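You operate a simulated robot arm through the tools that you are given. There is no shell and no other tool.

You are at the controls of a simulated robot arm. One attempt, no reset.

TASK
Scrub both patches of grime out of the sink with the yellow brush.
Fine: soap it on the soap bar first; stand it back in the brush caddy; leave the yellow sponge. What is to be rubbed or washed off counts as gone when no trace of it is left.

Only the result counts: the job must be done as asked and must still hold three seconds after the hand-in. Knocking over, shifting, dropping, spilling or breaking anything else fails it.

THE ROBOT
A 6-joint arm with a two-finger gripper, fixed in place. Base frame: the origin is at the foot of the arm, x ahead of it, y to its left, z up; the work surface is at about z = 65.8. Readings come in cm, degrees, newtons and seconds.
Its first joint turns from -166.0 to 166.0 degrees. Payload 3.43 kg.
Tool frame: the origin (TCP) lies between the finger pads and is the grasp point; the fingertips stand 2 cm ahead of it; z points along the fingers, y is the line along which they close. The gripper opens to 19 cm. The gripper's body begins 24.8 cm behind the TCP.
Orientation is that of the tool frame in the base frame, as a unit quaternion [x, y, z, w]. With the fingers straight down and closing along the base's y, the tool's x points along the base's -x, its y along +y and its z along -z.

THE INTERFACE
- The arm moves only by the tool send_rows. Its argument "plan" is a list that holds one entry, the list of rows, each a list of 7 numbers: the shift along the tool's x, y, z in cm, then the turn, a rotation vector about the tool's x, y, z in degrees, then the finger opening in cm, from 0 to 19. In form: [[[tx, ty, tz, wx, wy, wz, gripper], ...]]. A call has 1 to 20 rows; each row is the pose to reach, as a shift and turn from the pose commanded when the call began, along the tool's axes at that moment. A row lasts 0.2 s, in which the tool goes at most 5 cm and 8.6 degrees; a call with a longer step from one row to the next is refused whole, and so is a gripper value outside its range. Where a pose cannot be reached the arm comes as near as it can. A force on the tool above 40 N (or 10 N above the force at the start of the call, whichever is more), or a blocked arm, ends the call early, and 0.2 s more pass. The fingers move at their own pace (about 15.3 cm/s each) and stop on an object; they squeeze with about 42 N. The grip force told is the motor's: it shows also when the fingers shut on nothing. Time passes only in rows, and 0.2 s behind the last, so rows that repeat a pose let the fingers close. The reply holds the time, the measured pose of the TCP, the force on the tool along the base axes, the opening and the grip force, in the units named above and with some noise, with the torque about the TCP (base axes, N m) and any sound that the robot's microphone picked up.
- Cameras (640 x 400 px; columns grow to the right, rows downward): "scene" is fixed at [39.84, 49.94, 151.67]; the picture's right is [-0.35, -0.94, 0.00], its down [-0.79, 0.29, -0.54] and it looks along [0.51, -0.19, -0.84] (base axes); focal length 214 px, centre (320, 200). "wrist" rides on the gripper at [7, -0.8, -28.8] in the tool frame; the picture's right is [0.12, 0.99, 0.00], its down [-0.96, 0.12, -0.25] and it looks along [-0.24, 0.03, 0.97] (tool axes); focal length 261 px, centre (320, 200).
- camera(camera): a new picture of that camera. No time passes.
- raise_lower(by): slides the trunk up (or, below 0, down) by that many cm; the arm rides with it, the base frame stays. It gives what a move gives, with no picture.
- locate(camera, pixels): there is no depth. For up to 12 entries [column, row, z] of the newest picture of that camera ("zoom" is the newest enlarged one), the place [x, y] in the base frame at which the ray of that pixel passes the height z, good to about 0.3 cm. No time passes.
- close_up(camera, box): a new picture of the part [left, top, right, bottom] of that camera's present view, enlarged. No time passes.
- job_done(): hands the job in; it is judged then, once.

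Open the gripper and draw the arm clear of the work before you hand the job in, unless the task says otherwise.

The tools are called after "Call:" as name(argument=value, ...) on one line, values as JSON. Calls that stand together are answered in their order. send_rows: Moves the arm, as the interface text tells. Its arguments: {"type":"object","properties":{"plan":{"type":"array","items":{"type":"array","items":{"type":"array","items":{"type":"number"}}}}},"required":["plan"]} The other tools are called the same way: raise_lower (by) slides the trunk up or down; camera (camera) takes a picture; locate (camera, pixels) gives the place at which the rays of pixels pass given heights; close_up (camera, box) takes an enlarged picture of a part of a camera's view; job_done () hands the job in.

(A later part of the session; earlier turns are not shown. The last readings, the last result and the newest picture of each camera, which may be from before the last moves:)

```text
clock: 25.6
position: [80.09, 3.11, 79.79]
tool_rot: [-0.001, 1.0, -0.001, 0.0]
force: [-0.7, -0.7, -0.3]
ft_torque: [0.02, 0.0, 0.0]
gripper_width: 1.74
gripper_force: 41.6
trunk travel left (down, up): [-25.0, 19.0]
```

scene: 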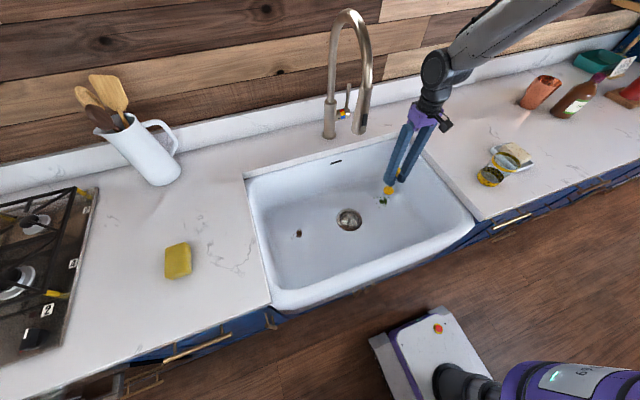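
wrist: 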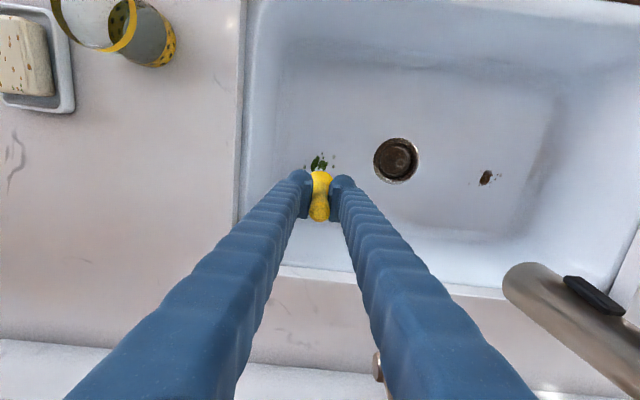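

No contact at 79.8; I step 0.3 cm.

Call:
send_rows(plan=[[[0, 0, 0.15, 0, 0, 0, 0], [0, 0, 0.3, 0, 0, 0, 0]]])

```text
clock: 26.2
position: [80.14, 2.98, 79.56]
tool_rot: [0.0, 1.0, 0.0, 0.0]
force: [-0.1, 0.1, -0.1]
ft_torque: [0.04, 0.0, 0.0]
gripper_width: 1.74
gripper_force: 41.8
trunk travel left (down, up): [-25.0, 19.0]
```

Still free at 79.56; another 0.3 cm.

Call:
send_rows(plan=[[[0, 0, 0.15, 0, 0, 0, 0], [0, 0, 0.3, 0, 0, 0, 0]]])

```text
clock: 26.8
position: [80.04, 3.0, 79.27]
tool_rot: [0.0, 1.0, 0.001, -0.001]
force: [-0.6, 0.4, -1.7]
ft_torque: [0.0, 0.02, 0.02]
gripper_width: 1.74
gripper_force: 42.4
trunk travel left (down, up): [-25.0, 19.0]
```

Still no upward force at 79.27; another 0.25 cm.

Call:
send_rows(plan=[[[0, 0, 0.12, 0, 0, 0, 0], [0, 0, 0.25, 0, 0, 0, 0]]])

Call:
close_up(camera="scene", box=[355, 170, 415, 215])

```text
clock: 27.4
position: [80.06, 3.01, 78.94]
tool_rot: [0.001, 1.0, 0.0, 0.0]
force: [0.7, -0.8, -0.4]
ft_torque: [-0.01, -0.02, 0.0]
gripper_width: 1.73
gripper_force: 42.1
trunk travel left (down, up): [-25.0, 19.0]
```

```text
8.89 times, centred on (385, 192) of scene
```

zoom: 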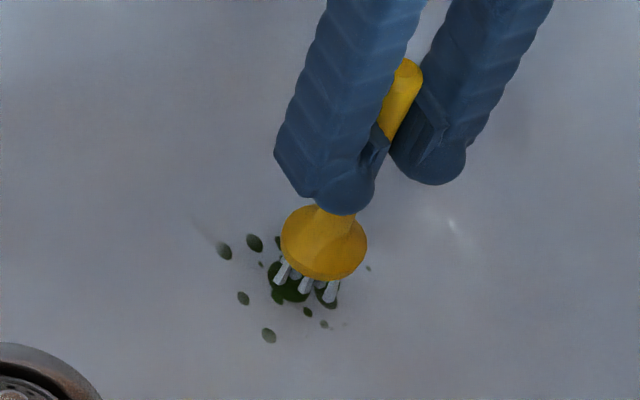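

Very near now; another 0.25 cm down.

Call:
send_rows(plan=[[[0, 0, 0.12, 0, 0, 0, 0], [0, 0, 0.25, 0, 0, 0, 0]]])

```text
clock: 28.0
position: [80.05, 3.02, 78.68]
tool_rot: [0.0, 1.0, 0.0, -0.001]
force: [-0.5, -0.1, -1.1]
ft_torque: [0.01, 0.01, 0.01]
gripper_width: 1.76
gripper_force: 42.1
trunk travel left (down, up): [-25.0, 19.0]
```

No contact yet at 78.68; another 0.25 cm.

Call:
send_rows(plan=[[[0, 0, 0.12, 0, 0, 0, 0], [0, 0, 0.25, 0, 0, 0, 0]]])

```text
clock: 28.6
position: [80.09, 3.06, 78.39]
tool_rot: [0.0, 1.0, 0.0, 0.0]
force: [-0.3, 0.2, 0.3]
ft_torque: [-0.01, -0.02, 0.0]
gripper_width: 1.74
gripper_force: 42.1
trunk travel left (down, up): [-25.0, 19.0]
```

Still free at 78.39; another 0.25 cm.

Call:
send_rows(plan=[[[0, 0, 0.12, 0, 0, 0, 0], [0, 0, 0.25, 0, 0, 0, 0]]])

Call:
close_up(camera="scene", box=[355, 170, 415, 215])

```text
clock: 29.2
position: [80.07, 3.05, 78.22]
tool_rot: [0.0, 1.0, -0.001, -0.001]
force: [-0.4, 1.1, 0.3]
ft_torque: [0.0, 0.01, -0.02]
gripper_width: 1.73
gripper_force: 42.2
trunk travel left (down, up): [-25.0, 19.0]
```

```text
8.89 times, centred on (385, 192) of scene
```

zoom: 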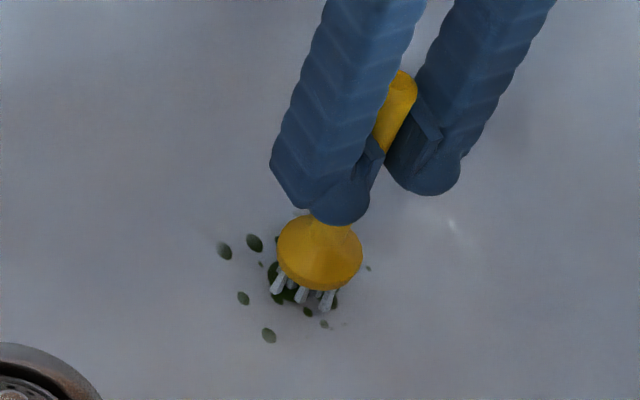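

The bristle tips nearly meet the floor; continue 0.25 cm.

Call:
send_rows(plan=[[[0, 0, 0.12, 0, 0, 0, 0], [0, 0, 0.25, 0, 0, 0, 0]]])

```text
clock: 29.8
position: [80.14, 3.12, 77.83]
tool_rot: [0.0, 1.0, 0.001, -0.001]
force: [0.0, -0.4, 0.3]
ft_torque: [0.0, 0.0, 0.01]
gripper_width: 1.74
gripper_force: 41.9
trunk travel left (down, up): [-25.0, 19.0]
```

Free at 77.83; continue 0.25 cm.

Call:
send_rows(plan=[[[0, 0, 0.12, 0, 0, 0, 0], [0, 0, 0.25, 0, 0, 0, 0]]])

```text
clock: 30.4
position: [80.11, 3.05, 77.7]
tool_rot: [0.0, 1.0, 0.001, 0.0]
force: [-1.0, -1.6, 3.5]
ft_torque: [-0.03, 0.11, 0.01]
gripper_width: 1.75
gripper_force: 42.0
trunk travel left (down, up): [-25.0, 19.0]
```

Contact at TCP z≈77.7 (3.5 N). I press ~0.1 cm more and rub with short strokes along y around this spot, then look.

Call:
send_rows(plan=[[[0, 0, 0.1, 0, 0, 0, 0], [0, 1, 0.1, 0, 0, 0, 0], [0, 2, 0.1, 0, 0, 0, 0], [0, 1, 0.1, 0, 0, 0, 0], [0, 0, 0.1, 0, 0, 0, 0], [0, -1, 0.1, 0, 0, 0, 0], [0, -2, 0.1, 0, 0, 0, 0], [0, -1, 0.1, 0, 0, 0, 0], [0, 0, 0.1, 0, 0, 0, 0]]])

Call:
close_up(camera="scene", box=[355, 170, 415, 215])

```text
clock: 32.4
position: [79.95, 3.12, 77.61]
tool_rot: [0.0, 1.0, 0.001, 0.001]
force: [0.6, 0.8, 8.2]
ft_torque: [0.12, 0.0, 0.01]
gripper_width: 1.77
gripper_force: 42.5
trunk travel left (down, up): [-25.0, 19.0]
```

```text
8.89 times, centred on (385, 192) of scene
```

zoom: 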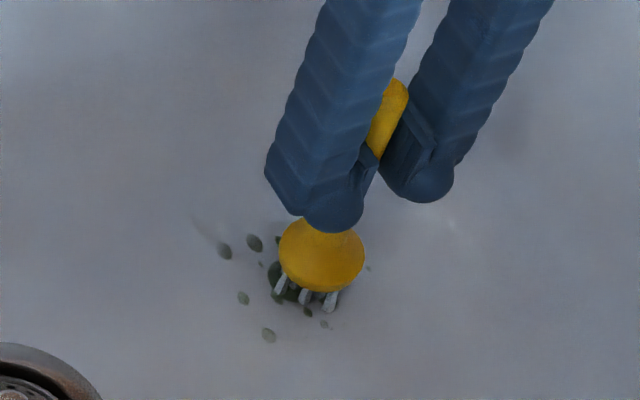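

The whole green patch is already fading. I continue with longer strokes along y at x offsets −1.5…+1.5 cm.

Call:
send_rows(plan=[[[0, 1.2, 0, 0, 0, 0, 0], [0, 2.4, 0, 0, 0, 0, 0], [0, 1.2, 0, 0, 0, 0, 0], [0, 0, 0, 0, 0, 0, 0], [0, -1.2, 0, 0, 0, 0, 0], [0, -2.4, 0, 0, 0, 0, 0], [-0.7, -2.4, 0, 0, 0, 0, 0], [-1.4, -1.2, 0, 0, 0, 0, 0], [-1.4, 0, 0, 0, 0, 0, 0], [-1.4, 1.2, 0, 0, 0, 0, 0], [-1.4, 2.4, 0, 0, 0, 0, 0], [-0.7, 2.4, 0, 0, 0, 0, 0], [0, 1.2, 0, 0, 0, 0, 0], [0.7, 2.4, 0, 0, 0, 0, 0], [1.4, 1.2, 0, 0, 0, 0, 0], [1.4, 0, 0, 0, 0, 0, 0], [1.4, -1.2, 0, 0, 0, 0, 0], [0.7, -2.4, 0, 0, 0, 0, 0], [0, -1.2, 0, 0, 0, 0, 0], [0, 0, 0, 0, 0, 0, 0]]])

Call:
close_up(camera="scene", box=[355, 170, 415, 215])

```text
clock: 36.6
position: [80.0, 3.12, 77.56]
tool_rot: [0.0, 1.0, 0.0, 0.0]
force: [0.3, 0.7, -0.4]
ft_torque: [-0.06, -0.05, 0.01]
gripper_width: 1.74
gripper_force: 42.1
trunk travel left (down, up): [-25.0, 19.0]
```

```text
8.89 times, centred on (385, 192) of scene
```

zoom: 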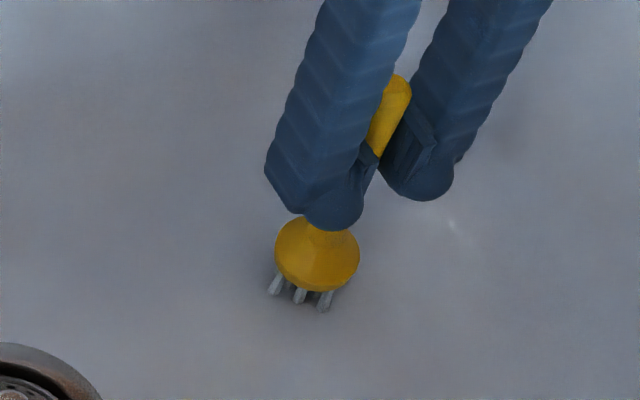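

Green spots are no longer visible; the upward force dropped to zero, so the brush may have shifted slightly in the grip. I lift 5 cm and inspect.

Call:
send_rows(plan=[[[0, 0, -1, 0, 0, 0, 0], [0, 0, -3, 0, 0, 0, 0], [0, 0, -5, 0, 0, 0, 0], [0, 0, -7, 0, 0, 0, 0], [0, 0, -7, 0, 0, 0, 0]]])

Call:
close_up(camera="scene", box=[365, 185, 405, 213])

Call:
close_up(camera="scene", box=[355, 145, 435, 205])

Call:
close_up(camera="wrist", box=[250, 110, 390, 220])

```text
clock: 37.8
position: [80.13, 2.92, 84.55]
tool_rot: [0.0, 1.0, 0.0, -0.001]
force: [-0.2, 1.2, -1.4]
ft_torque: [0.02, 0.0, -0.01]
gripper_width: 1.76
gripper_force: 42.1
trunk travel left (down, up): [-25.0, 19.0]
```

```text
14.29 times, centred on (385, 199) of scene
```

zoom: 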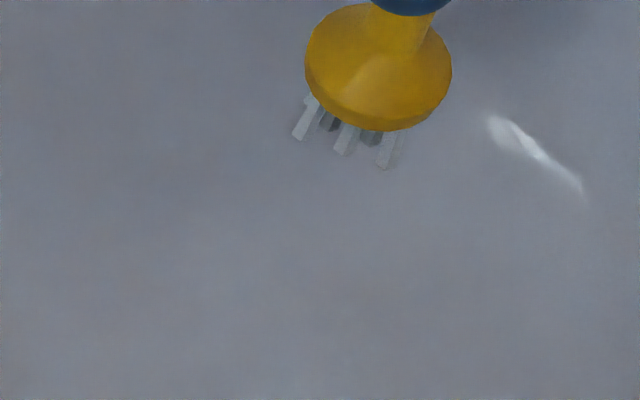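

```text
6.67 times, centred on (395, 175) of scene
```

zoom: 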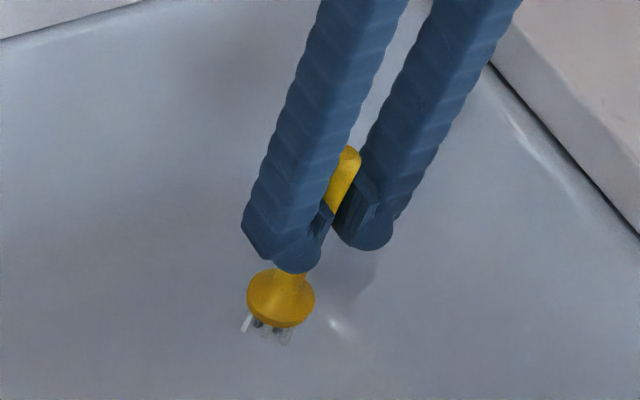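

```text
3.64 times, centred on (320, 165) of wrist
```

zoom: 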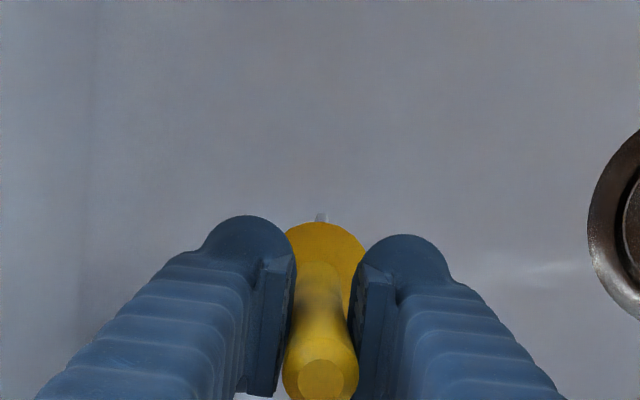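

The green patch is gone. Now I back off to x≈68 (away from the nozzle), cross to y≈45, then go to the brown patch at (78.5,45).

Call:
send_rows(plan=[[[4, 0, 0, 0, 0, 0, 0], [8, 0, 0, 0, 0, 0, 0], [12, 0, 0, 0, 0, 0, 0], [12, 3.8, 0, 0, 0, 0, 0], [12, 7.6, 0, 0, 0, 0, 0], [12, 11.4, 0, 0, 0, 0, 0], [12, 15.2, 0, 0, 0, 0, 0], [12, 19, 0, 0, 0, 0, 0], [12, 22.8, 0, 0, 0, 0, 0], [12, 26.6, 0, 0, 0, 0, 0], [12, 30.4, 0, 0, 0, 0, 0], [12, 34.2, 0, 0, 0, 0, 0], [12, 38, 0, 0, 0, 0, 0], [12, 42, 0, 0, 0, 0, 0], [12, 42, 0, 0, 0, 0, 0]]])

Call:
camera(camera="scene")

Call:
camera(camera="wrist")

Call:
close_up(camera="scene", box=[355, 180, 415, 220])

```text
clock: 41.0
position: [68.17, 45.11, 84.55]
tool_rot: [0.0, 1.0, 0.0, 0.0]
force: [0.3, -0.8, -1.1]
ft_torque: [-0.1, -0.01, -0.01]
gripper_width: 1.74
gripper_force: 42.1
trunk travel left (down, up): [-25.0, 19.0]
```

```text
taken
```

scene: 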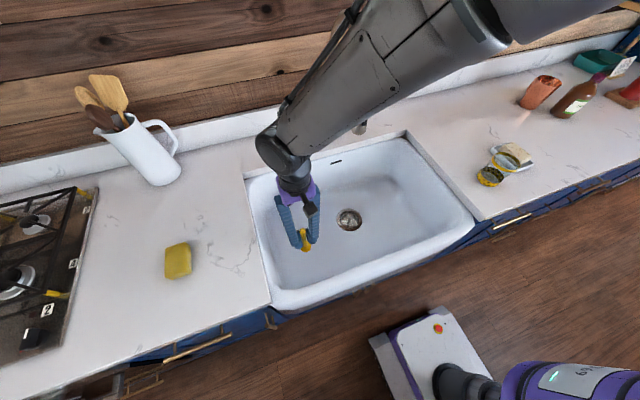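

```text
taken
```

wrist: 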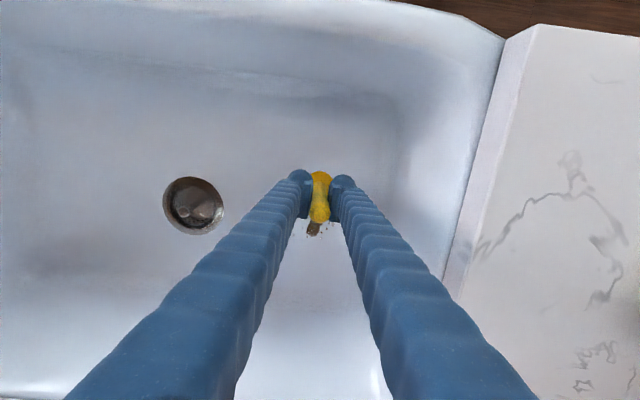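

```text
10.00 times, centred on (385, 200) of scene
```

zoom: 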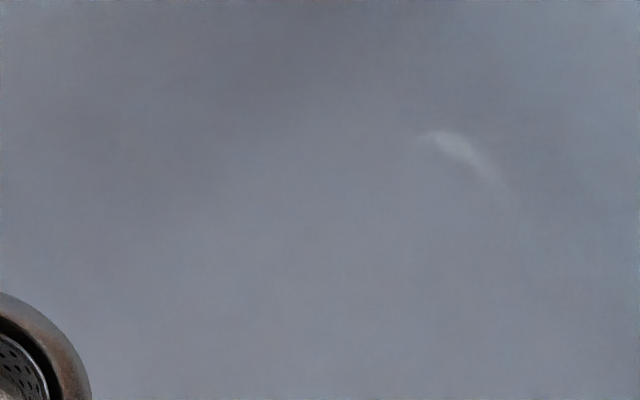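

Green area is fully clean. Brown patch is visible just beyond the brush (wrist ~(313,229)); I move forward to x≈78.5 and descend to TCP ≈79.

Call:
send_rows(plan=[[[-3.5, 0, 0, 0, 0, 0, 0], [-7, 0, 0, 0, 0, 0, 0], [-10.4, 0, 0, 0, 0, 0, 0], [-10.4, 0, 2, 0, 0, 0, 0], [-10.4, 0, 4, 0, 0, 0, 0], [-10.4, 0, 5.5, 0, 0, 0, 0], [-10.4, 0, 5.5, 0, 0, 0, 0]]])

Call:
close_up(camera="scene", box=[265, 200, 335, 250])

```text
clock: 42.6
position: [78.29, 45.05, 79.14]
tool_rot: [0.0, 1.0, 0.0, 0.0]
force: [0.3, 0.1, -1.5]
ft_torque: [-0.05, -0.02, -0.01]
gripper_width: 1.73
gripper_force: 42.3
trunk travel left (down, up): [-25.0, 19.0]
```

```text
8.00 times, centred on (300, 225) of scene
```

zoom: 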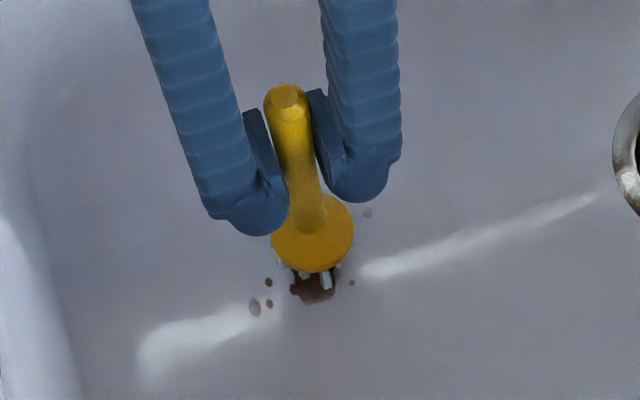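

Brush is just above the brown patch. I step down 0.8 cm.

Call:
send_rows(plan=[[[0, 0, 0.4, 0, 0, 0, 0], [0, 0, 0.8, 0, 0, 0, 0]]])

```text
clock: 43.2
position: [78.4, 45.06, 78.23]
tool_rot: [0.001, 1.0, 0.001, -0.001]
force: [0.2, -0.2, -0.8]
ft_torque: [0.02, 0.01, -0.02]
gripper_width: 1.75
gripper_force: 42.3
trunk travel left (down, up): [-25.0, 19.0]
```

No contact at 78.23; step 0.4 cm.

Call:
send_rows(plan=[[[0, 0, 0.2, 0, 0, 0, 0], [0, 0, 0.4, 0, 0, 0, 0]]])

```text
clock: 43.8
position: [78.38, 45.02, 77.89]
tool_rot: [-0.001, 1.0, 0.0, -0.001]
force: [-0.2, -0.1, -0.2]
ft_torque: [0.06, 0.01, -0.01]
gripper_width: 1.75
gripper_force: 42.2
trunk travel left (down, up): [-25.0, 19.0]
```

Still free at 77.89; step 0.25 cm.

Call:
send_rows(plan=[[[0, 0, 0.12, 0, 0, 0, 0], [0, 0, 0.25, 0, 0, 0, 0]]])

```text
clock: 44.4
position: [78.47, 45.04, 77.66]
tool_rot: [0.001, 1.0, 0.001, -0.001]
force: [-0.8, 0.4, -0.9]
ft_torque: [0.02, 0.0, -0.03]
gripper_width: 1.74
gripper_force: 42.5
trunk travel left (down, up): [-25.0, 19.0]
```

Free at 77.66; step 0.2 cm.

Call:
send_rows(plan=[[[0, 0, 0.1, 0, 0, 0, 0], [0, 0, 0.2, 0, 0, 0, 0]]])

```text
clock: 45.0
position: [78.4, 45.03, 77.62]
tool_rot: [0.0, 1.0, 0.0, -0.001]
force: [-0.5, -1.4, 3.2]
ft_torque: [-0.05, 0.03, -0.03]
gripper_width: 1.75
gripper_force: 41.6
trunk travel left (down, up): [-25.0, 19.0]
```

Contact (3.2 N). I press 0.1 cm more and scrub with strokes along y, similar to before.

Call:
send_rows(plan=[[[0, 0, 0.1, 0, 0, 0, 0], [0, 1, 0.1, 0, 0, 0, 0], [0, 2, 0.1, 0, 0, 0, 0], [0, 1, 0.1, 0, 0, 0, 0], [0, 0, 0.1, 0, 0, 0, 0], [0, -1, 0.1, 0, 0, 0, 0], [0, -2, 0.1, 0, 0, 0, 0], [0, -1, 0.1, 0, 0, 0, 0], [0, 0, 0.1, 0, 0, 0, 0]]])

Call:
close_up(camera="scene", box=[265, 200, 335, 250])

```text
clock: 47.0
position: [78.37, 45.08, 77.34]
tool_rot: [0.001, 1.0, 0.0, 0.0]
force: [0.6, -1.8, 6.8]
ft_torque: [-0.02, -0.05, 0.0]
gripper_width: 1.77
gripper_force: 41.9
trunk travel left (down, up): [-25.0, 19.0]
```

```text
8.00 times, centred on (300, 225) of scene
```

zoom: 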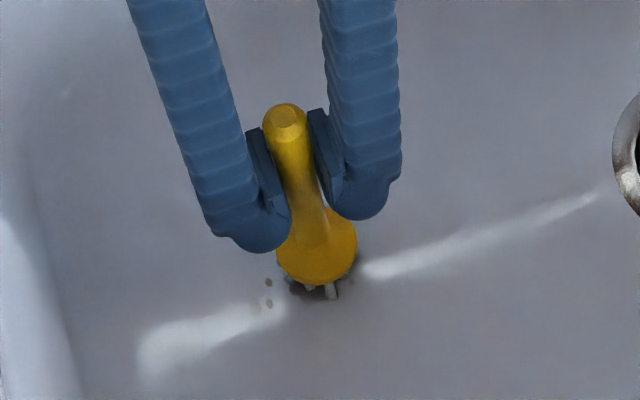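

The brown patch is fading. I continue with the wider scrubbing pattern.

Call:
send_rows(plan=[[[0, 1.2, 0, 0, 0, 0, 0], [0, 2.4, 0, 0, 0, 0, 0], [0, 1.2, 0, 0, 0, 0, 0], [0, 0, 0, 0, 0, 0, 0], [0, -1.2, 0, 0, 0, 0, 0], [0, -2.4, 0, 0, 0, 0, 0], [-0.7, -2.4, 0, 0, 0, 0, 0], [-1.4, -1.2, 0, 0, 0, 0, 0], [-1.4, 0, 0, 0, 0, 0, 0], [-1.4, 1.2, 0, 0, 0, 0, 0], [-1.4, 2.4, 0, 0, 0, 0, 0], [-0.7, 2.4, 0, 0, 0, 0, 0], [0, 1.2, 0, 0, 0, 0, 0], [0.7, 2.4, 0, 0, 0, 0, 0], [1.4, 1.2, 0, 0, 0, 0, 0], [1.4, 0, 0, 0, 0, 0, 0], [1.4, -1.2, 0, 0, 0, 0, 0], [0.7, -2.4, 0, 0, 0, 0, 0], [0, -1.2, 0, 0, 0, 0, 0], [0, 0, 0, 0, 0, 0, 0]]])

Call:
close_up(camera="scene", box=[265, 200, 335, 250])

```text
clock: 51.2
position: [78.41, 44.96, 77.25]
tool_rot: [-0.001, 1.0, -0.001, 0.0]
force: [1.1, -0.1, 7.0]
ft_torque: [0.12, -0.21, 0.01]
gripper_width: 1.78
gripper_force: 42.0
trunk travel left (down, up): [-25.0, 19.0]
```

```text
8.00 times, centred on (300, 225) of scene
```

zoom: 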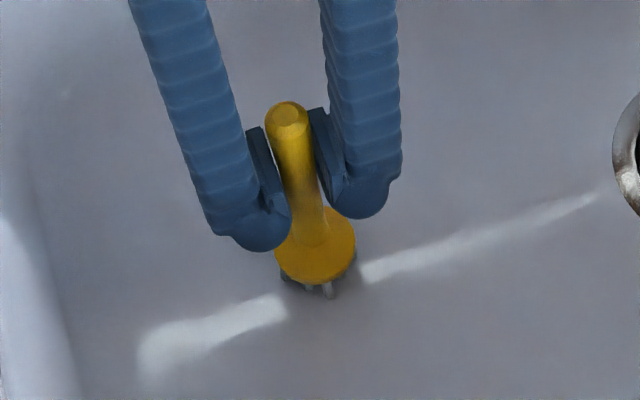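

Brown spots appear gone. I lift 7 cm and back off to x≈68 to inspect the floor.

Call:
send_rows(plan=[[[0, 0, -1, 0, 0, 0, 0], [0, 0, -3, 0, 0, 0, 0], [0, 0, -5, 0, 0, 0, 0], [0, 0, -7.5, 0, 0, 0, 0], [3.5, 0, -9, 0, 0, 0, 0], [7, 0, -9, 0, 0, 0, 0], [10.4, 0, -9, 0, 0, 0, 0], [10.4, 0, -9, 0, 0, 0, 0]]])

Call:
close_up(camera="scene", box=[265, 195, 335, 250])

Call:
close_up(camera="wrist", box=[220, 150, 420, 290])

Call:
camera(camera="scene")

```text
clock: 53.0
position: [68.0, 44.95, 86.23]
tool_rot: [0.0, 1.0, 0.0, -0.001]
force: [0.4, 0.2, -1.1]
ft_torque: [0.0, 0.03, 0.01]
gripper_width: 1.74
gripper_force: 42.4
trunk travel left (down, up): [-25.0, 19.0]
```

```text
7.27 times, centred on (300, 222) of scene
```

zoom: 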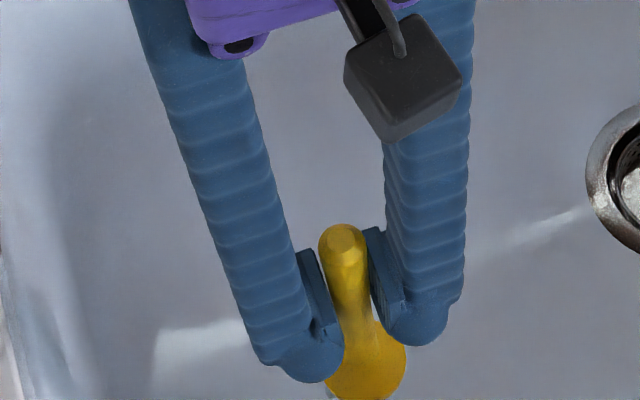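

```text
2.86 times, centred on (320, 220) of wrist
```

zoom: 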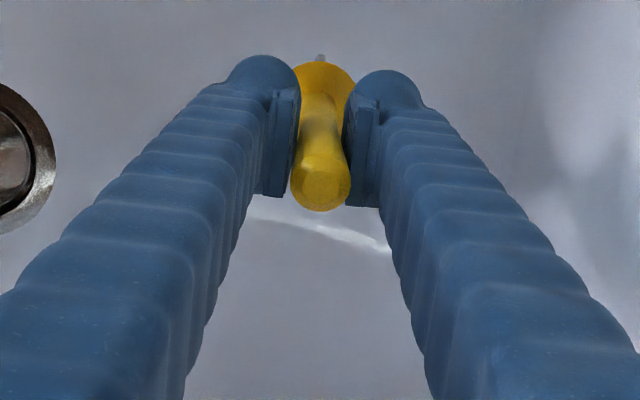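

```text
taken
```

scene: 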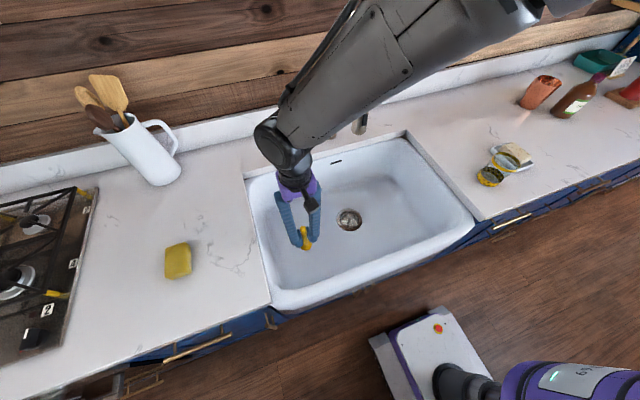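

The wrist view shows a clean floor where the brown patch was. I move away to y≈12 at x≈64 and rise so the scene camera can check the whole sink.

Call:
send_rows(plan=[[[1, -3.8, 0, 0, 0, 0, 0], [2, -7.6, 0, 0, 0, 0, 0], [3, -11.4, 0, 0, 0, 0, 0], [4, -15.2, 0, 0, 0, 0, 0], [4, -19, 0, 0, 0, 0, 0], [4, -22.8, 0, 0, 0, 0, 0], [4, -26.6, 0, 0, 0, 0, 0], [4, -30.4, 0, 0, 0, 0, 0], [4, -33, 0, 0, 0, 0, 0], [4, -33, -4, 0, 0, 0, 0], [4, -33, -8, 0, 0, 0, 0], [4, -33, -12, 0, 0, 0, 0], [4, -33, -16, 0, 0, 0, 0], [4, -33, -20, 0, 0, 0, 0], [4, -33, -24, 0, 0, 0, 0], [4, -33, -28, 0, 0, 0, 0], [4, -33, -32, 0, 0, 0, 0], [4, -33, -36, 0, 0, 0, 0], [4, -33, -36, 0, 0, 0, 0]]])

Call:
camera(camera="scene")

Call:
close_up(camera="scene", box=[275, 210, 325, 250])

Call:
camera(camera="wrist")

```text
clock: 57.0
position: [63.86, 11.98, 122.27]
tool_rot: [0.0, 1.0, -0.001, -0.001]
force: [0.8, 0.0, -0.8]
ft_torque: [0.0, 0.04, -0.02]
gripper_width: 1.72
gripper_force: 41.9
trunk travel left (down, up): [-25.0, 19.0]
```

```text
taken
```

scene: 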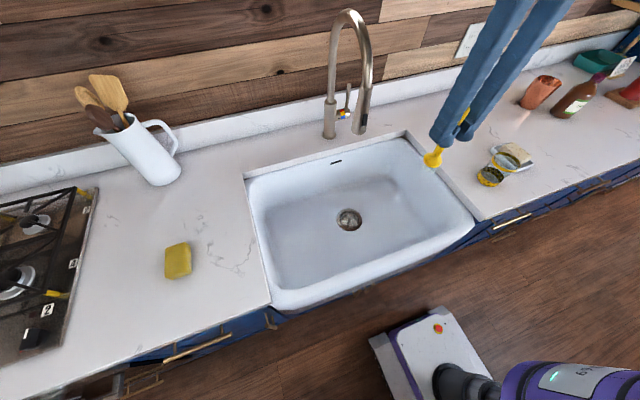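

```text
10.00 times, centred on (300, 230) of scene
```

zoom: 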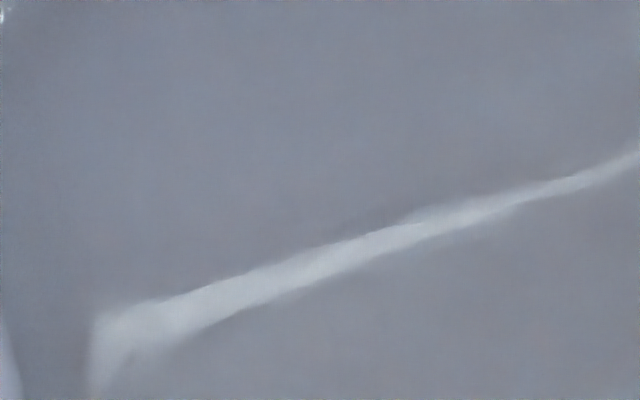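

```text
taken
```

wrist: 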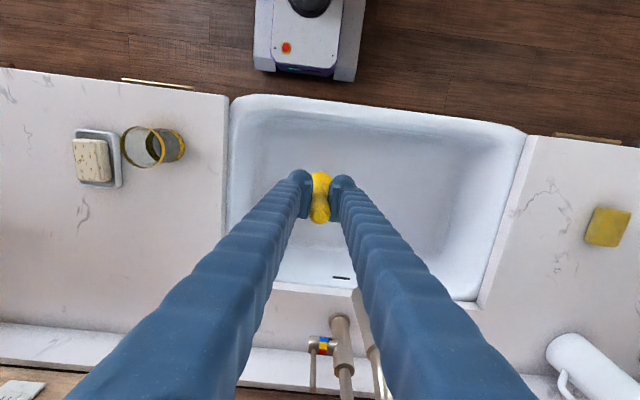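

Both patches look gone. I check the whole sink in an enlarged view for any remaining traces.

Call:
close_up(camera="scene", box=[330, 160, 450, 235])

Call:
close_up(camera="scene", box=[250, 190, 370, 265])

Call:
close_up(camera="scene", box=[410, 120, 560, 215])

```text
5.33 times, centred on (390, 198) of scene
```

zoom: 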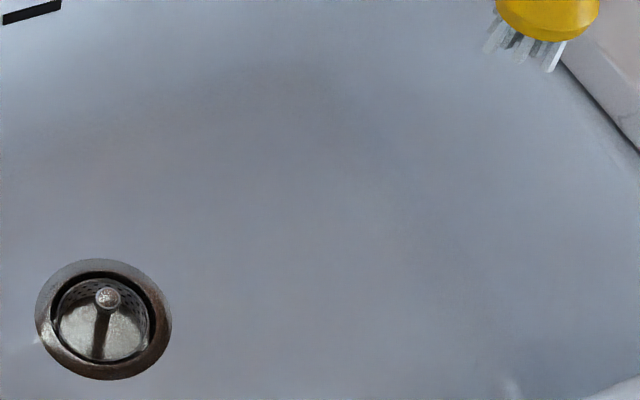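

```text
5.33 times, centred on (310, 228) of scene
```

zoom: 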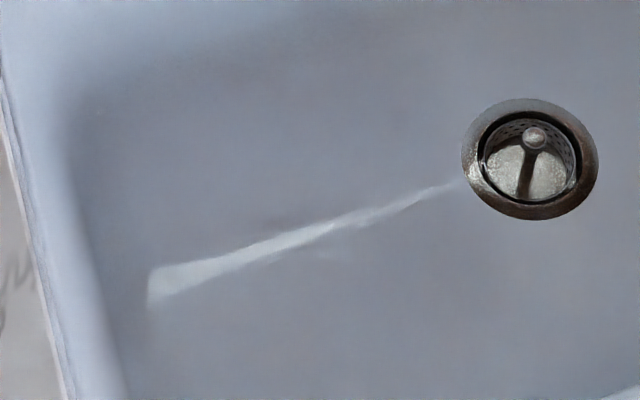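

```text
4.21 times, centred on (485, 168) of scene
```

zoom: 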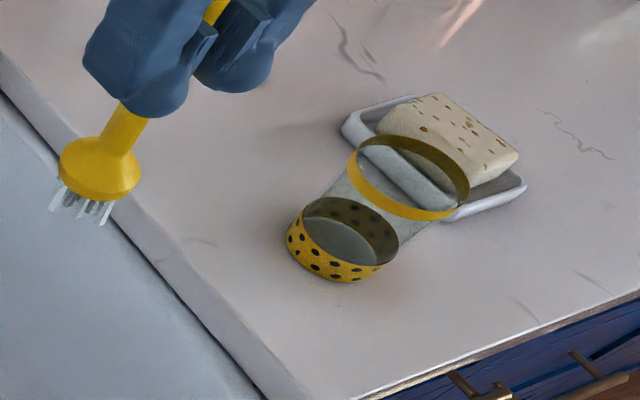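

Sink is clean everywhere. I carry the brush back to above the caddy at (63.3,-21.7), bristles well above the ring.

Call:
send_rows(plan=[[[0, -3.5, 0, 0, 0, 0, 0], [0.1, -7, 0, 0, 0, 0, 0], [0.2, -10.5, 0, 0, 0, 0, 0], [0.3, -14, 0, 0, 0, 0, 0], [0.4, -17.5, 0, 0, 0, 0, 0], [0.5, -21, 0, 0, 0, 0, 0], [0.55, -24.5, 0, 0, 0, 0, 0], [0.55, -28, 0, 0, 0, 0, 0], [0.55, -31, 0, 0, 0, 0, 0], [0.55, -33.7, 0, 0, 0, 0, 0], [0.55, -33.7, 0, 0, 0, 0, 0], [0.55, -33.7, 0, 0, 0, 0, 0]]])

Call:
close_up(camera="scene", box=[440, 80, 600, 195])

Call:
close_up(camera="wrist", box=[220, 120, 420, 245])

```text
clock: 59.6
position: [63.43, -21.75, 122.49]
tool_rot: [0.0, 1.0, 0.001, -0.002]
force: [-0.5, 0.6, -0.2]
ft_torque: [-0.06, 0.01, -0.01]
gripper_width: 1.76
gripper_force: 41.8
trunk travel left (down, up): [-25.0, 19.0]
```

```text
3.48 times, centred on (520, 138) of scene
```

zoom: 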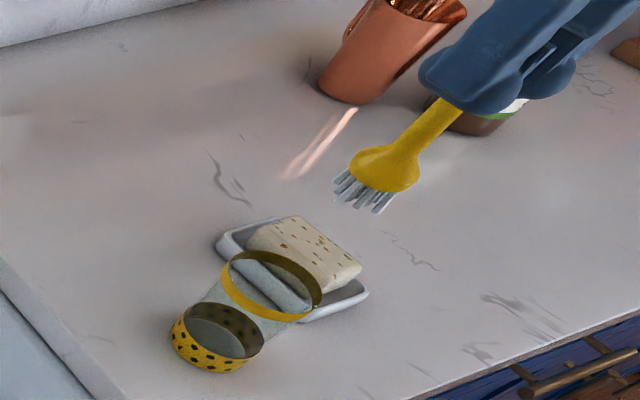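

```text
3.20 times, centred on (320, 182) of wrist
```

zoom: 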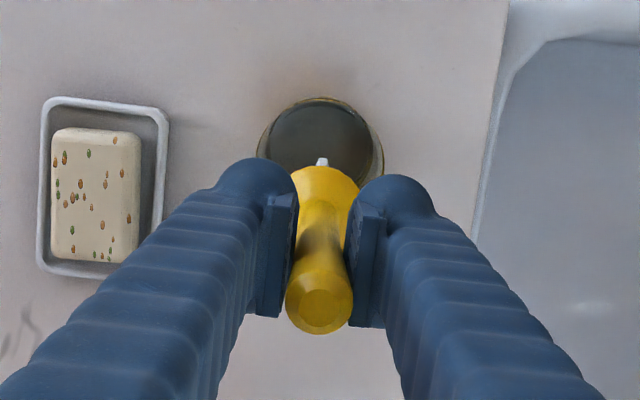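

I measure the current bristle-bottom and head positions (scene zoom (360,207) → px ≈(531.5,140)) to confirm brush offset before lowering.

Call:
close_up(camera="scene", box=[505, 95, 565, 145])

Call:
locate(camera="scene", pixels=[[531.5, 140, 108], [531.5, 140, 109], [531.5, 140, 110], [531.5, 140, 111], [531.5, 140, 112]])

Call:
close_up(camera="wrist", box=[280, 140, 360, 230])

```text
8.00 times, centred on (535, 120) of scene
```

zoom: 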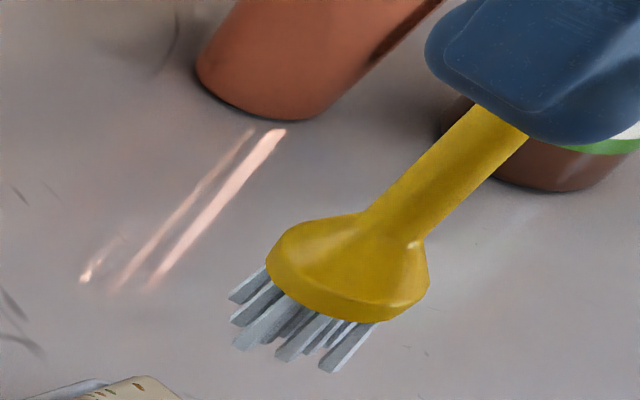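

```text
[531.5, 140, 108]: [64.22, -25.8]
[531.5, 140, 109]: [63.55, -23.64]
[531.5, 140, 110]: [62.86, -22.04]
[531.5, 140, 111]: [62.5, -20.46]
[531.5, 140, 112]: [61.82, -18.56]
```

```text
4.44 times, centred on (320, 185) of wrist
```

zoom: 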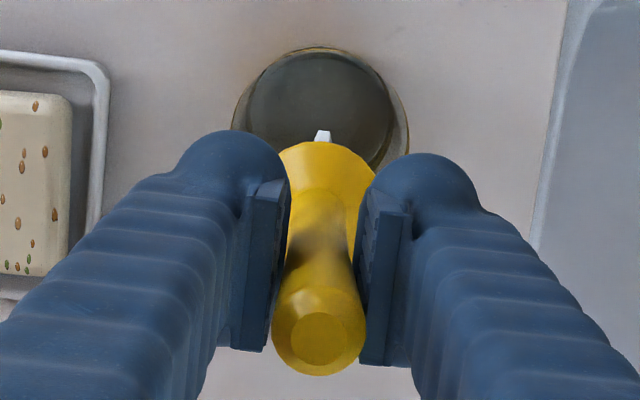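

Bristle offset is ~12.4 cm as before and the brush is upright and centred. I lower to TCP≈114.3 (bristles just above the ring) and verify alignment.

Call:
send_rows(plan=[[[0, 0, 2, 0, 0, 0, 0], [0, 0, 4, 0, 0, 0, 0], [0, 0, 6, 0, 0, 0, 0], [0, 0, 8, 0, 0, 0, 0], [0, 0, 8, 0, 0, 0, 0], [0, 0, 8, 0, 0, 0, 0]]])

Call:
close_up(camera="scene", box=[470, 110, 560, 190])

Call:
close_up(camera="wrist", box=[270, 130, 370, 220])

```text
clock: 61.0
position: [63.27, -21.75, 114.35]
tool_rot: [-0.001, 1.0, 0.0, 0.0]
force: [-0.2, -0.2, -0.7]
ft_torque: [0.04, 0.02, 0.0]
gripper_width: 1.73
gripper_force: 41.5
trunk travel left (down, up): [-25.0, 19.0]
```

```text
5.00 times, centred on (515, 150) of scene
```

zoom: 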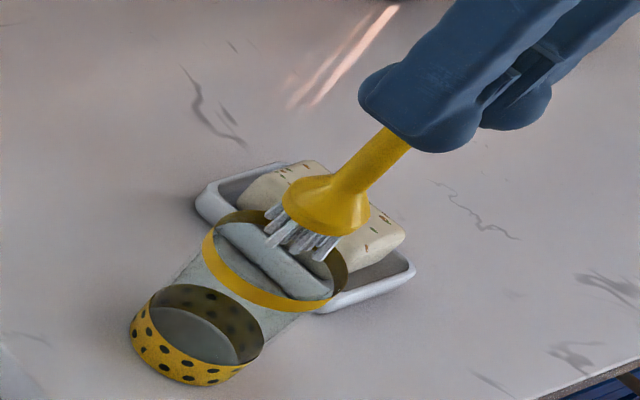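

```text
4.44 times, centred on (320, 175) of wrist
```

zoom: 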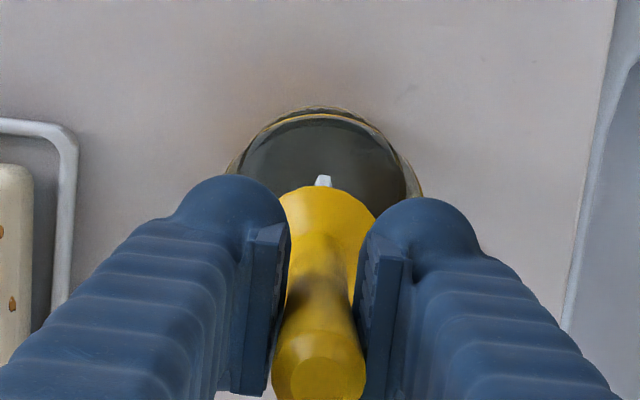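

Bristles line up with the ring opening. I lower slowly another 4 cm into the caddy.

Call:
send_rows(plan=[[[0, 0, 1, 0, 0, 0, 0], [0, 0, 2, 0, 0, 0, 0], [0, 0, 3, 0, 0, 0, 0], [0, 0, 4, 0, 0, 0, 0], [0, 0, 4, 0, 0, 0, 0]]])

Call:
close_up(camera="scene", box=[470, 110, 560, 190])

Call:
close_up(camera="wrist", box=[270, 130, 370, 220])

```text
clock: 62.2
position: [63.44, -21.55, 110.37]
tool_rot: [0.0, 1.0, 0.0, -0.002]
force: [0.3, 0.3, -0.9]
ft_torque: [-0.01, -0.03, -0.01]
gripper_width: 1.73
gripper_force: 42.1
trunk travel left (down, up): [-25.0, 19.0]
```

```text
5.00 times, centred on (515, 150) of scene
```

zoom: 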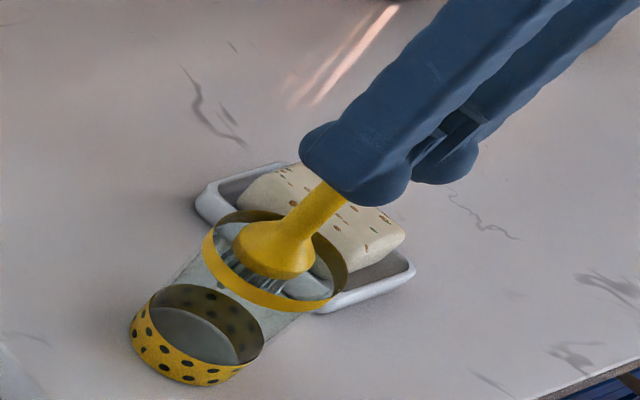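

```text
4.44 times, centred on (320, 175) of wrist
```

zoom: 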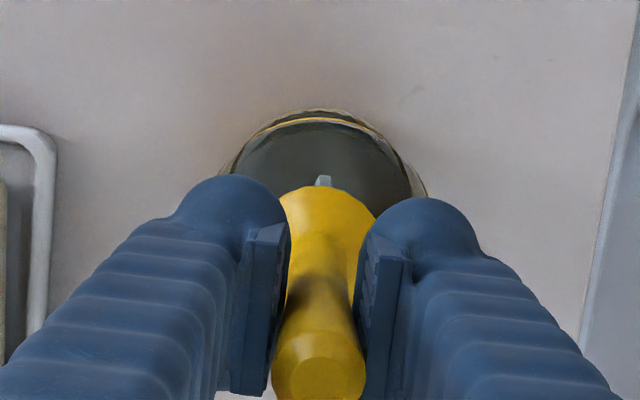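

The head has entered the ring without contact force. I lower another 4.5 cm to TCP≈105.9.

Call:
send_rows(plan=[[[0, 0, 1, 0, 0, 0, 0], [0, 0, 2, 0, 0, 0, 0], [0, 0, 3, 0, 0, 0, 0], [0, 0, 4, 0, 0, 0, 0], [0, 0, 4.5, 0, 0, 0, 0], [0, 0, 4.5, 0, 0, 0, 0]]])

Call:
close_up(camera="scene", box=[470, 110, 560, 190])

Call:
close_up(camera="wrist", box=[270, 130, 370, 220])

```text
clock: 63.6
position: [63.61, -21.65, 105.79]
tool_rot: [0.0, 1.0, 0.001, -0.001]
force: [-0.2, 0.7, -0.6]
ft_torque: [-0.01, 0.0, 0.0]
gripper_width: 1.77
gripper_force: 41.9
trunk travel left (down, up): [-25.0, 19.0]
```

```text
5.00 times, centred on (515, 150) of scene
```

zoom: 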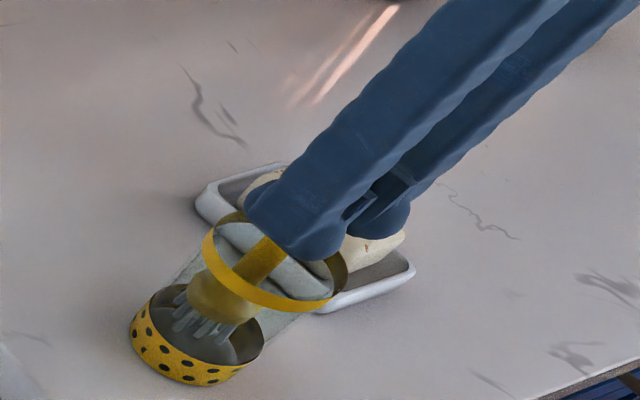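

```text
4.44 times, centred on (320, 175) of wrist
```

zoom: 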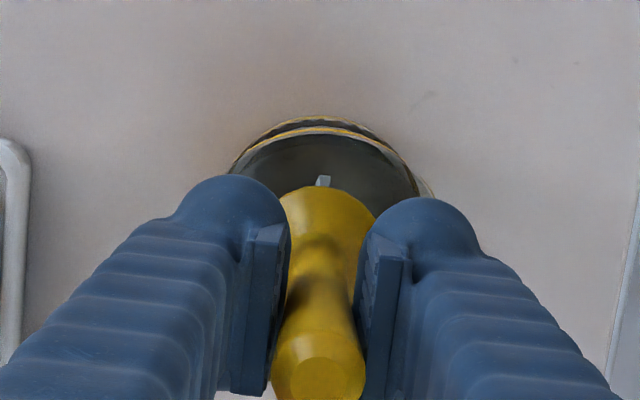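

Brush is nearly on the caddy floor. I lower another 0.7 cm towards the original grasp height (104.85).

Call:
send_rows(plan=[[[0, 0, 0.3, 0, 0, 0, 0], [0, 0, 0.7, 0, 0, 0, 0]]])

```text
clock: 64.2
position: [63.61, -21.74, 105.17]
tool_rot: [0.0, 1.0, 0.0, 0.0]
force: [-0.3, 0.0, -0.4]
ft_torque: [0.02, -0.03, 0.0]
gripper_width: 1.72
gripper_force: 41.9
trunk travel left (down, up): [-25.0, 19.0]
```

No contact yet at 105.17; step 0.3 cm.

Call:
send_rows(plan=[[[0, 0, 0.15, 0, 0, 0, 0], [0, 0, 0.3, 0, 0, 0, 0]]])

```text
clock: 64.8
position: [63.35, -21.68, 104.93]
tool_rot: [0.0, 1.0, 0.0, -0.001]
force: [0.1, 0.9, -0.5]
ft_torque: [0.0, -0.03, 0.0]
gripper_width: 1.72
gripper_force: 41.7
trunk travel left (down, up): [-25.0, 19.0]
```

Still free at 104.93; step 0.25 cm.

Call:
send_rows(plan=[[[0, 0, 0.12, 0, 0, 0, 0], [0, 0, 0.25, 0, 0, 0, 0]]])

```text
clock: 65.4
position: [63.34, -21.72, 104.65]
tool_rot: [0.0, 1.0, -0.001, -0.001]
force: [-0.3, 0.1, -1.1]
ft_torque: [0.01, 0.01, -0.04]
gripper_width: 1.72
gripper_force: 42.3
trunk travel left (down, up): [-25.0, 19.0]
```

Still free at 104.65 (the brush slid up slightly in the grip). Step another 0.2 cm.

Call:
send_rows(plan=[[[0, 0, 0.1, 0, 0, 0, 0], [0, 0, 0.2, 0, 0, 0, 0]]])

Call:
close_up(camera="scene", box=[470, 120, 550, 190])

```text
clock: 66.0
position: [63.54, -21.72, 104.36]
tool_rot: [0.0, 1.0, -0.001, -0.001]
force: [0.7, -0.7, -0.9]
ft_torque: [0.01, 0.02, -0.02]
gripper_width: 1.74
gripper_force: 41.9
trunk travel left (down, up): [-25.0, 19.0]
```

```text
5.71 times, centred on (510, 155) of scene
```

zoom: 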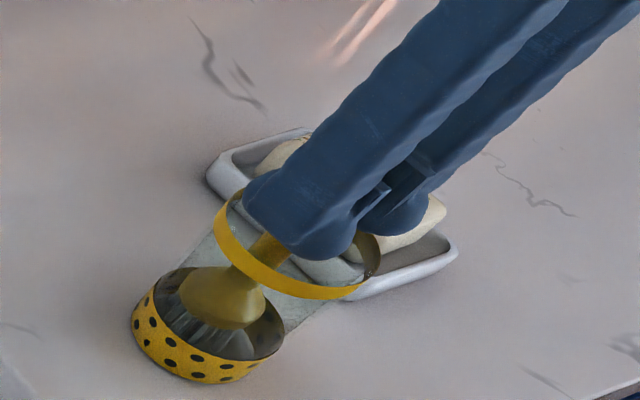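

Nearly seated; one more 0.15 cm step.

Call:
send_rows(plan=[[[0, 0, 0.08, 0, 0, 0, 0], [0, 0, 0.15, 0, 0, 0, 0]]])

```text
clock: 66.6
position: [63.41, -21.8, 104.33]
tool_rot: [0.0, 1.0, 0.001, 0.002]
force: [-0.8, 2.4, 12.4]
ft_torque: [0.14, 0.07, 0.05]
gripper_width: 1.73
gripper_force: 41.8
trunk travel left (down, up): [-25.0, 19.0]
```

Contact: brush is on the caddy floor (12 N). I back off 0.15 cm to a light touch and then open the fingers slowly.

Call:
send_rows(plan=[[[0, 0, -0.1, 0, 0, 0, 0], [0, 0, -0.15, 0, 0, 0, 0], [0, 0, -0.15, 0, 0, 0, 0]]])

```text
clock: 67.4
position: [63.35, -21.75, 104.36]
tool_rot: [-0.001, 1.0, 0.0, -0.001]
force: [0.7, -0.9, -0.4]
ft_torque: [0.02, -0.03, 0.01]
gripper_width: 1.74
gripper_force: 41.8
trunk travel left (down, up): [-25.0, 19.0]
```

Force is near zero and the bristles just at the floor. I open the fingers gradually.

Call:
send_rows(plan=[[[0, 0, 0, 0, 0, 0, 1.9], [0, 0, 0, 0, 0, 0, 2.2], [0, 0, 0, 0, 0, 0, 2.6], [0, 0, 0, 0, 0, 0, 3], [0, 0, 0, 0, 0, 0, 4], [0, 0, 0, 0, 0, 0, 5], [0, 0, 0, 0, 0, 0, 6], [0, 0, 0, 0, 0, 0, 6]]])

Call:
close_up(camera="scene", box=[470, 110, 560, 190])

Call:
close_up(camera="wrist", box=[250, 130, 390, 230])

```text
clock: 69.2
position: [63.47, -21.73, 104.51]
tool_rot: [0.0, 1.0, 0.0, -0.001]
force: [-1.1, 0.1, 0.2]
ft_torque: [-0.01, 0.04, -0.01]
gripper_width: 5.98
gripper_force: 0.0
trunk travel left (down, up): [-25.0, 19.0]
```

```text
5.00 times, centred on (515, 150) of scene
```

zoom: 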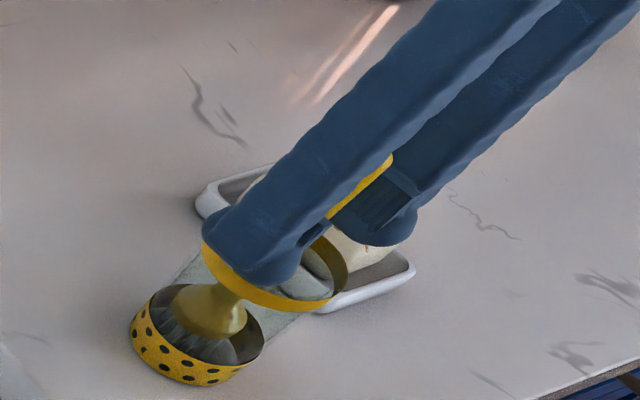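

```text
4.00 times, centred on (320, 180) of wrist
```

zoom: 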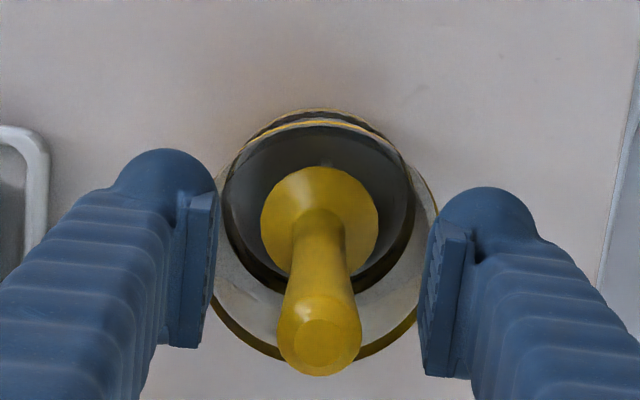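

The brush stands upright on its own. I rise straight up with fingers open at 8 cm, well clear.

Call:
send_rows(plan=[[[0, 0, 0, 0, 0, 0, 8], [0, 0, -1, 0, 0, 0, 8], [0, 0, -3, 0, 0, 0, 8], [0, 0, -6, 0, 0, 0, 8], [0, 0, -9, 0, 0, 0, 8], [0, 0, -12, 0, 0, 0, 8], [0, 0, -16, 0, 0, 0, 8], [0, 0, -20, 0, 0, 0, 10], [0, 0, -24, 0, 0, 0, 14], [0, 0, -28, 0, 0, 0, 19], [0, 0, -30, 0, 0, 0, 19], [0, 0, -30, 0, 0, 0, 19]]])

Call:
close_up(camera="scene", box=[450, 120, 570, 195])

Call:
close_up(camera="wrist", box=[230, 125, 350, 200])

Call:
camera(camera="scene")

```text
clock: 71.8
position: [63.38, -21.82, 134.5]
tool_rot: [-0.001, 1.0, 0.001, 0.0]
force: [0.2, 0.0, 1.0]
ft_torque: [0.0, 0.02, 0.02]
gripper_width: 19.0
gripper_force: 0.1
trunk travel left (down, up): [-25.0, 19.0]
```

```text
5.33 times, centred on (510, 158) of scene
```

zoom: 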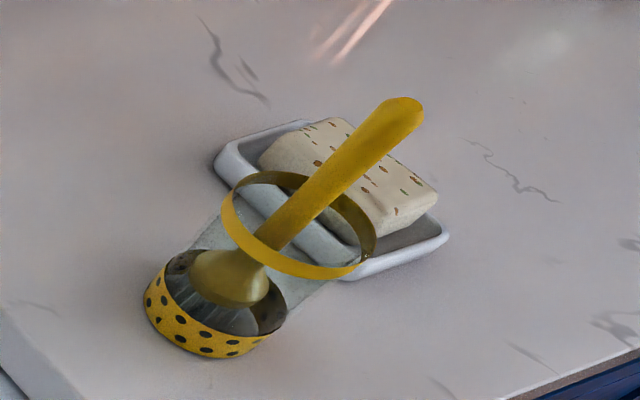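

```text
5.33 times, centred on (290, 162) of wrist
```

zoom: 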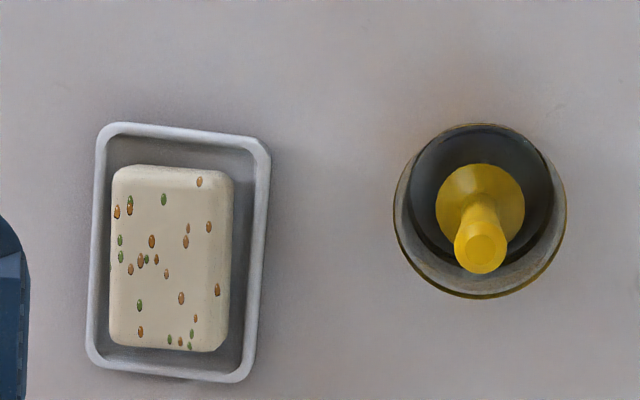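

```text
taken
```

scene: 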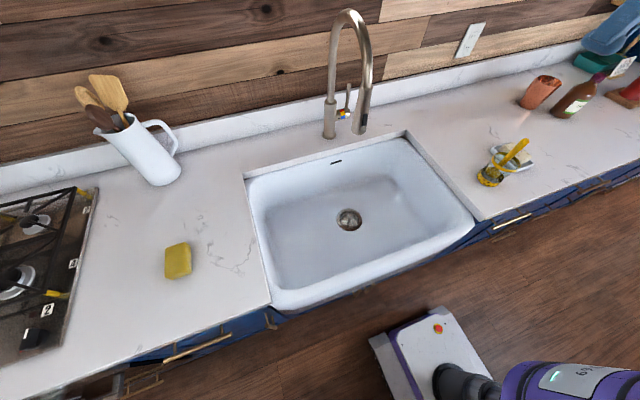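

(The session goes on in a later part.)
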